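You operate a simulated robot arm through the tools that you are given. There is no shell and no other tool. Be economical: measure what you need, move in short steps, check, and stop when the job is done.

Carry out the task below with a simulated robot arm. There is one attempt and no reset: what you move stays moved.

Task
Take the plywood offcut and leave it on top of the small hovrin carton.

It is judged by the outcome, as a careful person would: the job done as asked, and still so three seconds after it is handed in. It fails if anything else is knocked over, pushed out of place, dropped, spilled or broken.

Robot
A 7-joint arm with a two-finger parallel gripper, fixed in place. Base frame: the origin is at the foot of the arm, x ahead of it, y to its left, z up; the work surface is at about z = 0. Readings come in m, rad, newtons and seconds.
With the tool pointing down near the work surface it reaches from about 0.22 to 0.58 m from the base axis. Its first joint turns from -1.152 to 1.152 rad. Payload 2.5 kg.
The tool frame sits at the grasp point between the pads (the TCP): z along the fingers, y along the line on which they close. The tips reach 0.023 m beyond it. The gripper opens to 0.094 m. The fingers are 0.038 m wide and 0.01 m thick; the gripper's body (0.054 by 0.096 m) begins 0.039 m behind the TCP.
Orientation is that of the tool frame in the base frame, as [roll, pitch, yaw] about the fixed x, y, z axes, in that order (R = Rz(yaw) Ry(pitch) Rx(roll)). With the fingers straight down and closing along the base's y, the tool's x points along the base's -x, its y along +y and its z along -z.

Tools
- The arm moves only by the tool servo_tool. Its argument "series" is a list of rows, each an object of numbers (a shift or turn left out is 0, a gripper value left out holds the last): "x", "y", "z": the shift along the tool's x, y, z in units of 30 mm (1.0 is 30 mm); "spin": the turn about the tool's z in units of 6 degrees (1.0 is 6 degrees). In form: [{"x": .., "y": .., "z": .., "spin": ..}, ...]. A call has 1 to 12 rows; each row shifts and turns the commanded pose from where the row before left it, along the tool's axes as they then stand. "hand" is the finger opening in m, from 0 to 0.094, set as the call begins (left out, the last holds). A call with a number of a shift or a turn outside -1 to 1 is refused whole. Rows are played at 5 a second. More than 0.05 m and 0.15 rad between two rows, or a gripper value outside its range, and nothing of the call is played. Where a pose cannot be reached the arm comes as near as it can. A force on the tool above 40 N (or 10 N above the force at the start of the call, whichever is more), or a blocked arm, ends the call early, and 0.2 s more pass. The fingers move at their own pace (about 0.108 m/s each) and stop on an object; they squeeze with about 30 N. The grip force told is the motor's: it shows also when the fingers shut on nothing. Time passes only in rows, and 0.2 s behind the last, so rows that do not move let the fingers close. The reply holds the time, the measured pose of the TCP, the force on the tool along the base axes, the opening and the grip force, in the units named above and with some noise.
- Cameras (640 x 400 px; columns grow to the right, rows downward): "scene" is fixed at [0.098, -0.3933, 0.5507]; the picture's right is [0.95, -0.30, 0.00], its down [-0.15, -0.48, -0.87] and it looks along [0.26, 0.83, -0.50] (base axes); focal length 360 px, centre (320, 200). "wrist" rides on the gripper at [0.086, 0.016, -0.074] in the tool frame; the picture's right is [-0.18, 0.98, 0.00], its down [-0.58, -0.11, -0.81] and it looks along [-0.79, -0.15, 0.59] (tool axes); focal length 243 px, centre (320, 200). There is no depth. A picture from a camera that has moved, and an enlarged one, comes with that camera's place and axes in the base frame and with its lens.
- snapshot(camera): a new picture of that camera. The clock stands still meanwhile.
- zoom(camera, box): a new picture of the part [left, top, right, bottom] of that camera's present view, enlarged. The clock stands still meanwhile.
- job_done(): hands the job in; it is judged then, once.

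Work in short steps. Places have to be worked out from the pictures, the camera data and where the tool is seen: move nearer, look again, correct. Check each grasp and each placing, and mend what went wrong. You have 90 turns and 46 pictures in all, those below and enlarged ones among them. Open the gripper and draw the arm clear of the work before you hand the job in, unless the task says otherwise; then end with one line.

The tools are called as name(argument=value, ...) on one line, values as JSON. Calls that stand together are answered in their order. servo_tool: Moves the arm, as the interface text tells. Its arguments: {"type":"object","properties":{"series":{"type":"array","items":{"type":"object","properties":{"x":{"type":"number"},"y":{"type":"number"},"z":{"type":"number"},"spin":{"type":"number"}}}},"hand":{"type":"number"}},"required":["series"]} The other tools are called the same way: snapshot (camera) takes a picture; zoom (camera, box) takes an enlarged picture of a part of a camera's view; job_done () hands the job in.

At the start:

```text
clock: 0.0
tcp_pos: [0.2333, 0.2946, 0.2759]
tool_rot: [-3.141, 0.001, -3.14]
contact_force: [0.1, -0.3, -0.8]
width: 0.0942
grasp_force: 0.0
```

scene: 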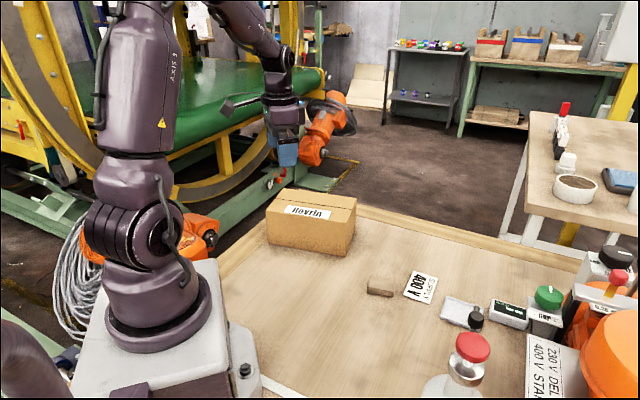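
wrist: 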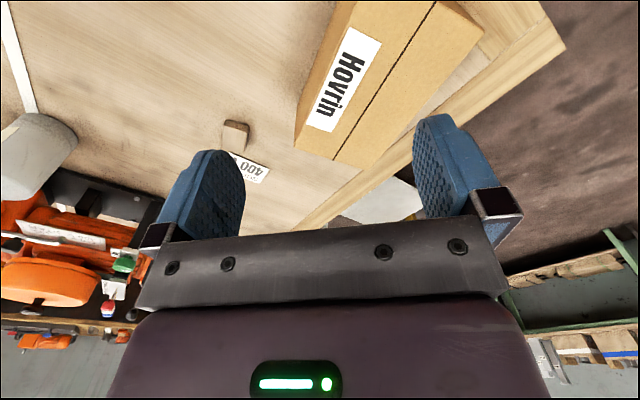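

I see a small wooden block near (381,286) and the carton behind it. I'll enlarge the scene to check both.

zoom(camera="scene", box=[250, 180, 450, 305])

zoom(camera="wrist", box=[180, 0, 500, 200])

```text
3.20 times, centred on (350, 242) of scene
camera zoom: at [0.098, -0.3933, 0.5507], right [0.95, -0.3, 0.0], down [-0.15, -0.48, -0.87], along [0.26, 0.83, -0.5], focal length 1152 px, centre (224, 64)
```

zoom: 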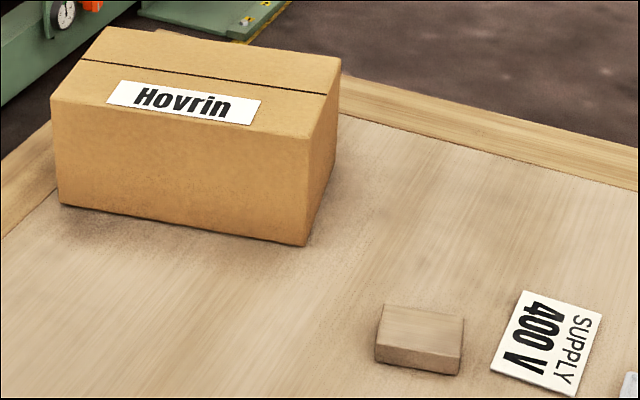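

```text
2.00 times, centred on (340, 100) of wrist
camera zoom: at [0.1489, 0.3115, 0.3499], right [0.18, 0.98, 0.0], down [0.58, -0.11, 0.81], along [0.79, -0.15, -0.59], focal length 485 px, centre (280, 400)
```

zoom: 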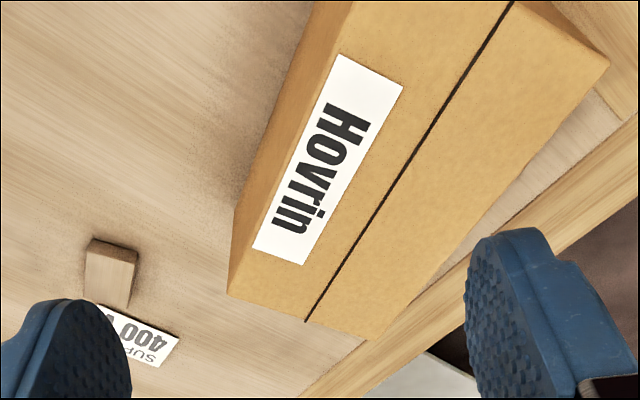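

The block is about 54×37×16 mm, centred near (0.394, 0.116), with its long side at about -32° yaw. The carton top is at z≈0.10, centred near (0.308, 0.340). I'll move above the block at the present height and turn to close across its short side.

servo_tool(series=[{"x": -0.894, "y": -0.994}, {"x": -0.894, "y": -0.994}, {"x": -0.894, "y": -0.994}, {"x": -0.894, "y": -0.994}, {"x": -0.894, "y": -0.994}, {"x": -0.894, "y": -0.994}, {"spin": 0.9}, {"spin": 0.9}, {"spin": 0.9}, {"spin": 0.9}, {"spin": 0.9}, {"spin": 0.9}], hand=0.08)

```text
clock: 2.6
tcp_pos: [0.3964, 0.117, 0.2764]
tool_rot: [3.141, -0.001, 2.574]
contact_force: [0.9, -0.2, 0.6]
width: 0.0799
grasp_force: 0.1
```

In place above the block. I'll descend to z≈0.10 and look with both cameras.

servo_tool(series=[{"z": 1}, {"z": 1}, {"z": 1}, {"z": 1}, {"z": 1}, {"z": 0.8}, {}])

snapshot(camera="wrist")

zoom(camera="scene", box=[250, 180, 506, 340])

```text
clock: 4.2
tcp_pos: [0.3953, 0.1179, 0.1014]
tool_rot: [3.141, -0.001, 2.579]
contact_force: [-0.1, 0.1, 0.5]
width: 0.08
grasp_force: 0.0
```

```text
41 pictures are left
camera wrist: at [0.3317, 0.1775, 0.1751], right [0.68, 0.73, 0.0], down [0.43, -0.4, 0.81], along [0.59, -0.55, -0.59], focal length 243 px, centre (320, 200)
```

wrist: 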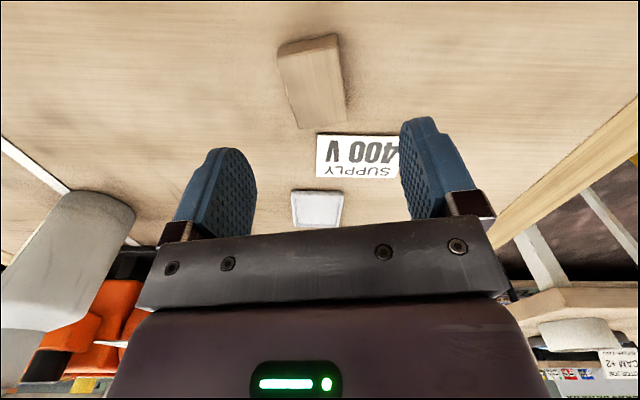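

```text
2.50 times, centred on (378, 260) of scene
camera zoom: at [0.098, -0.3933, 0.5507], right [0.95, -0.3, 0.0], down [-0.15, -0.48, -0.87], along [0.26, 0.83, -0.5], focal length 900 px, centre (175, 50)
```

zoom: 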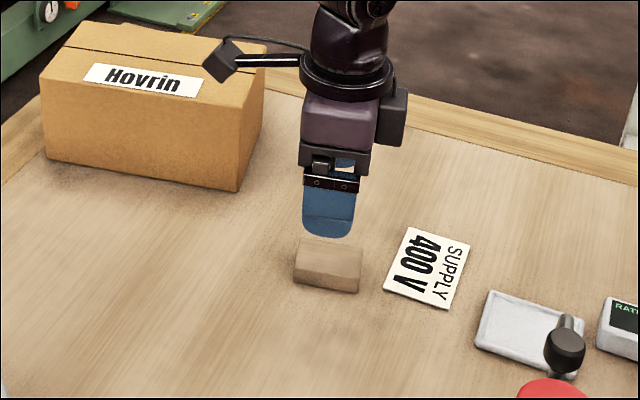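

Position and yaw agree with the block (centre ≈(0.392, 0.116)). I'll descend to TCP z≈0.027 so that the tips are 4 mm above the table.

servo_tool(series=[{"z": 0.6, "x": 0.08}, {"z": 0.6}, {"z": 0.6}, {"z": 0.4}, {"z": 0.28}, {}])

snapshot(camera="wrist")

zoom(camera="scene", box=[300, 220, 460, 320])

```text
clock: 5.6
tcp_pos: [0.3939, 0.1194, 0.0275]
tool_rot: [3.141, 0.0, 2.578]
contact_force: [0.0, -0.9, 0.4]
width: 0.0797
grasp_force: 0.0
```

```text
39 pictures are left
camera wrist: at [0.3308, 0.1781, 0.1013], right [0.68, 0.73, 0.0], down [0.43, -0.4, 0.81], along [0.59, -0.55, -0.59], focal length 243 px, centre (320, 200)
```

wrist: 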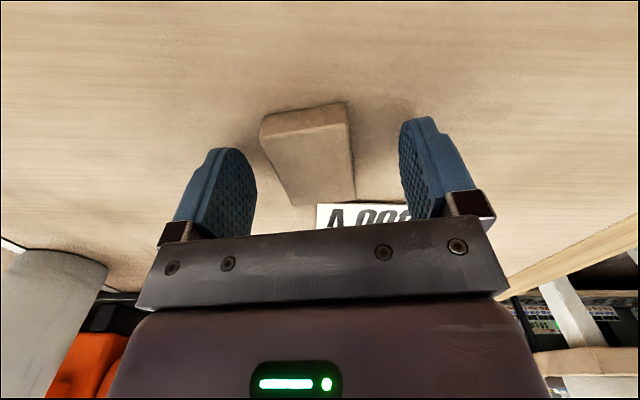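

```text
4.00 times, centred on (380, 270) of scene
camera zoom: at [0.098, -0.3933, 0.5507], right [0.95, -0.3, 0.0], down [-0.15, -0.48, -0.87], along [0.26, 0.83, -0.5], focal length 1440 px, centre (80, -80)
```

zoom: 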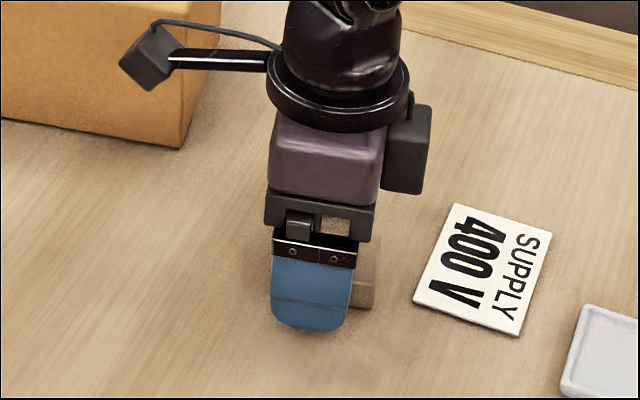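

The block centre is about 6 mm further along the fingers' width (tool -x). I'll shift 6 mm and close.

servo_tool(series=[{"x": -0.2}, {}])

servo_tool(series=[{}, {}, {}, {}], hand=0.0)

```text
clock: 6.2
tcp_pos: [0.4004, 0.1158, 0.0285]
tool_rot: [-3.141, 0.0, 2.577]
contact_force: [0.2, -0.4, -0.2]
width: 0.0801
grasp_force: 0.0
```

```text
clock: 7.2
tcp_pos: [0.4009, 0.1163, 0.0276]
tool_rot: [3.141, 0.0, 2.577]
contact_force: [0.5, -0.2, -0.3]
width: 0.0388
grasp_force: 30.1
```

The fingers stopped at 38.8 mm, so the block is gripped. I'll lift to z≈0.21 and check.

servo_tool(series=[{"z": -0.5}, {"z": -0.8}, {"z": -0.8}, {"z": -1}, {"z": -1}, {"z": -1}, {"z": -1}, {}])

snapshot(camera="wrist")

zoom(camera="scene", box=[250, 140, 506, 300])

```text
clock: 9.0
tcp_pos: [0.3968, 0.1164, 0.2109]
tool_rot: [3.141, -0.001, 2.574]
contact_force: [0.5, -0.1, -0.3]
width: 0.0386
grasp_force: 29.7
```

```text
37 pictures are left
camera wrist: at [0.3337, 0.1755, 0.2845], right [0.68, 0.73, 0.0], down [0.43, -0.4, 0.81], along [0.59, -0.55, -0.59], focal length 243 px, centre (320, 200)
```

wrist: 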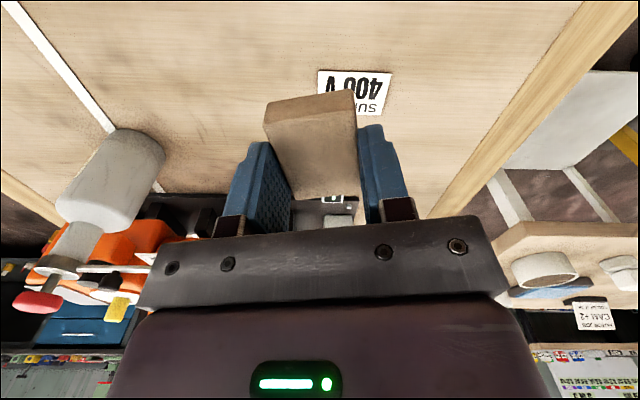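

```text
2.50 times, centred on (378, 220) of scene
camera zoom: at [0.098, -0.3933, 0.5507], right [0.95, -0.3, 0.0], down [-0.15, -0.48, -0.87], along [0.26, 0.83, -0.5], focal length 900 px, centre (175, 150)
```

zoom: 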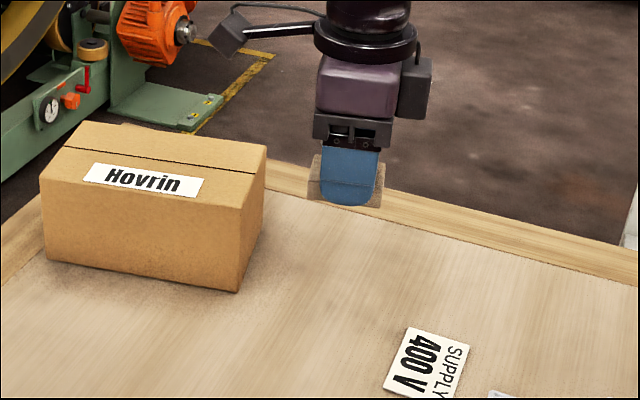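

The block is held level. Now I'll carry it over the carton's centre (0.308, 0.340), its bottom about 8 cm clear of the carton top.

servo_tool(series=[{"x": 0.811, "y": 0.591}, {"x": 0.811, "y": 0.591}, {"x": 0.811, "y": 0.591}, {"x": 0.811, "y": 0.591}, {"x": 0.811, "y": 0.591}, {"x": 0.811, "y": 0.591}, {"x": 0.811, "y": 0.591}, {"x": 0.811, "y": 0.591}, {}, {}])

snapshot(camera="wrist")

zoom(camera="scene", box=[220, 120, 412, 240])

```text
clock: 11.2
tcp_pos: [0.3097, 0.3398, 0.212]
tool_rot: [3.141, -0.001, 2.577]
contact_force: [0.0, 0.5, -1.0]
width: 0.0385
grasp_force: 30.4
```

```text
35 pictures are left
camera wrist: at [0.246, 0.3989, 0.2852], right [0.68, 0.73, 0.0], down [0.43, -0.4, 0.81], along [0.59, -0.55, -0.59], focal length 243 px, centre (320, 200)
```

wrist: 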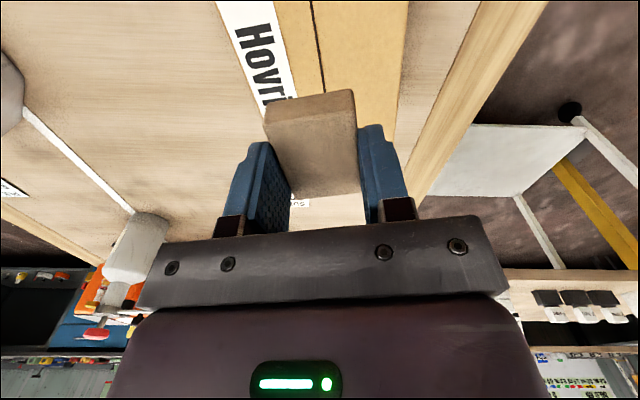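

```text
3.33 times, centred on (316, 180) of scene
camera zoom: at [0.098, -0.3933, 0.5507], right [0.95, -0.3, 0.0], down [-0.15, -0.48, -0.87], along [0.26, 0.83, -0.5], focal length 1200 px, centre (333, 267)
```

zoom: 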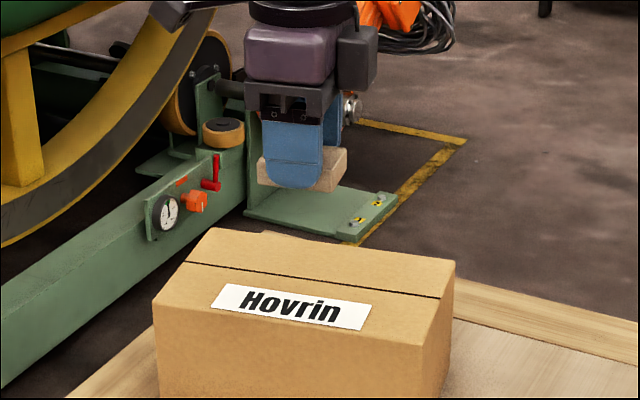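

The block is aligned over the seam and near the carton's middle. I'll descend to z≈0.142 first (contact expected near 0.128).

servo_tool(series=[{"z": 0.7}, {"z": 0.7}, {"z": 0.5}, {"z": 0.4}, {}])

zoom(camera="scene", box=[250, 140, 378, 220])

```text
clock: 12.4
tcp_pos: [0.3105, 0.339, 0.143]
tool_rot: [-3.141, -0.001, 2.577]
contact_force: [0.0, -0.5, -0.2]
width: 0.0389
grasp_force: 29.6
```

```text
5.00 times, centred on (314, 180) of scene
camera zoom: at [0.098, -0.3933, 0.5507], right [0.95, -0.3, 0.0], down [-0.15, -0.48, -0.87], along [0.26, 0.83, -0.5], focal length 1800 px, centre (350, 300)
```

zoom: 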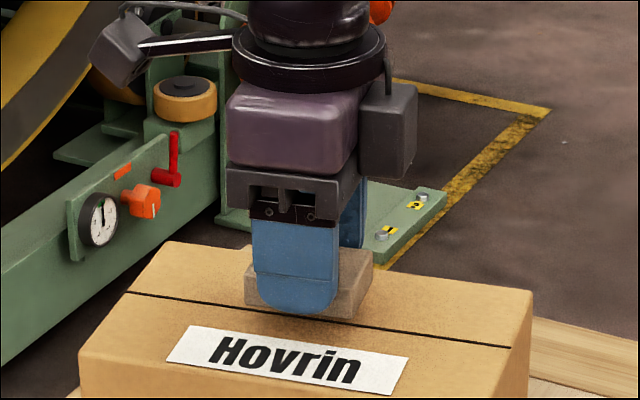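

Slightly above the top still. I'll creep down in 2 mm steps and watch the force.

servo_tool(series=[{"z": 0.07}, {"z": 0.07}, {"z": 0.07}, {"z": 0.07}, {}])

```text
clock: 13.6
tcp_pos: [0.3104, 0.3388, 0.1337]
tool_rot: [3.141, 0.0, 2.577]
contact_force: [0.3, -0.4, 0.0]
width: 0.0386
grasp_force: 30.1
```

No contact yet; continue in 1 mm steps.

servo_tool(series=[{"z": 0.033}, {"z": 0.033}, {"z": 0.033}, {}])

zoom(camera="scene", box=[270, 170, 366, 230])

```text
clock: 14.6
tcp_pos: [0.311, 0.3391, 0.1309]
tool_rot: [-3.141, 0.0, 2.576]
contact_force: [-0.4, -0.3, -0.7]
width: 0.0388
grasp_force: 30.0
```

```text
6.67 times, centred on (318, 200) of scene
camera zoom: at [0.098, -0.3933, 0.5507], right [0.95, -0.3, 0.0], down [-0.15, -0.48, -0.87], along [0.26, 0.83, -0.5], focal length 2400 px, centre (333, 200)
```

zoom: 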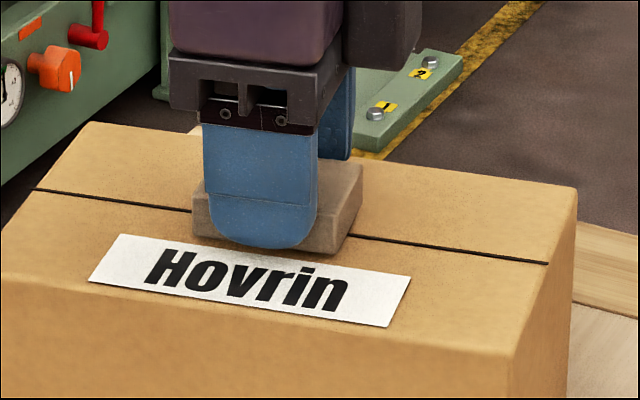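

Nearly touching; continue creeping down by 1 mm rows.

servo_tool(series=[{"z": 0.033}, {"z": 0.033}, {}])

```text
clock: 15.4
tcp_pos: [0.3105, 0.3387, 0.1296]
tool_rot: [-3.141, 0.0, 2.578]
contact_force: [-0.4, -0.2, 0.0]
width: 0.0387
grasp_force: 29.9
```

No force yet; two more millimetres.

servo_tool(series=[{"z": 0.033}, {"z": 0.033}, {}])

```text
clock: 16.2
tcp_pos: [0.3095, 0.3397, 0.1277]
tool_rot: [3.14, 0.003, 2.576]
contact_force: [-1.7, -5.4, 15.5]
width: 0.0387
grasp_force: 30.1
```

Contact: 15 N upward. I'll ease up 0.7 mm, then open gently.

servo_tool(series=[{"z": -0.023}, {}])

servo_tool(series=[{}, {}, {}], hand=0.07)

zoom(camera="scene", box=[250, 150, 378, 230])

```text
clock: 16.8
tcp_pos: [0.3106, 0.3401, 0.1279]
tool_rot: [3.141, 0.0, 2.577]
contact_force: [2.1, -1.3, 8.0]
width: 0.0386
grasp_force: 29.6
```

```text
clock: 17.6
tcp_pos: [0.3109, 0.34, 0.1286]
tool_rot: [-3.141, -0.001, 2.578]
contact_force: [0.0, 0.0, -0.2]
width: 0.0701
grasp_force: 0.1
```

```text
5.00 times, centred on (314, 190) of scene
camera zoom: at [0.098, -0.3933, 0.5507], right [0.95, -0.3, 0.0], down [-0.15, -0.48, -0.87], along [0.26, 0.83, -0.5], focal length 1800 px, centre (350, 250)
```

zoom: 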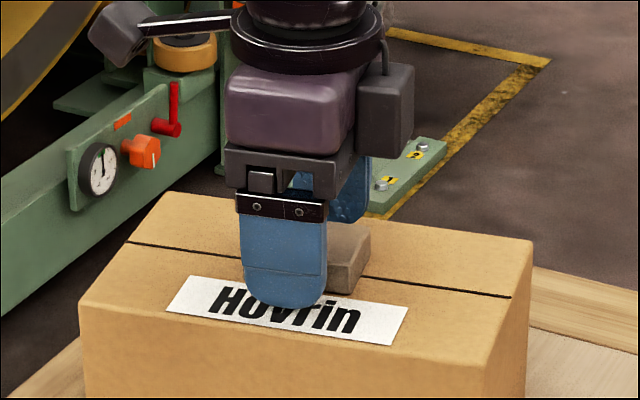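

Released and resting on the carton. I'll draw the arm straight up and look.

servo_tool(series=[{"z": -0.4}, {"z": -0.6}, {"z": -1}, {"z": -1}, {"z": -1}, {"z": -1}, {}, {}])

snapshot(camera="scene")

zoom(camera="scene", box=[250, 160, 378, 240])

```text
clock: 19.4
tcp_pos: [0.3121, 0.339, 0.2776]
tool_rot: [3.141, 0.0, 2.575]
contact_force: [0.7, 0.2, 0.3]
width: 0.0698
grasp_force: 0.2
```

```text
30 pictures are left
```

scene: 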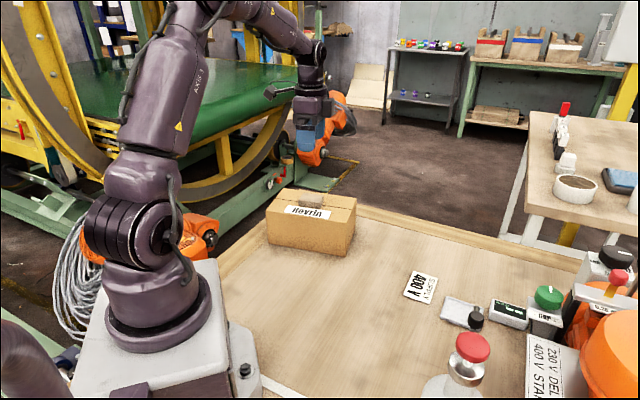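

```text
5.00 times, centred on (314, 200) of scene
camera zoom: at [0.098, -0.3933, 0.5507], right [0.95, -0.3, 0.0], down [-0.15, -0.48, -0.87], along [0.26, 0.83, -0.5], focal length 1800 px, centre (350, 200)
```

zoom: 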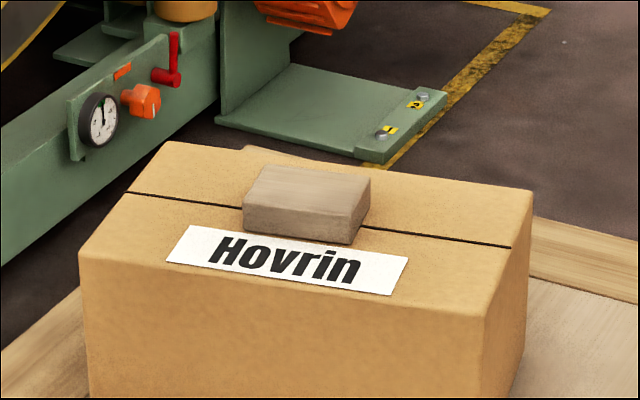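

The offcut lies flat in the middle of the carton top, nothing else has moved, and the arm is clear with the gripper open. Handing in.

job_done()

```text
The job is handed in.
```

The plywood offcut is resting flat on top of the small Hovrin carton, and the arm is clear with the gripper open.
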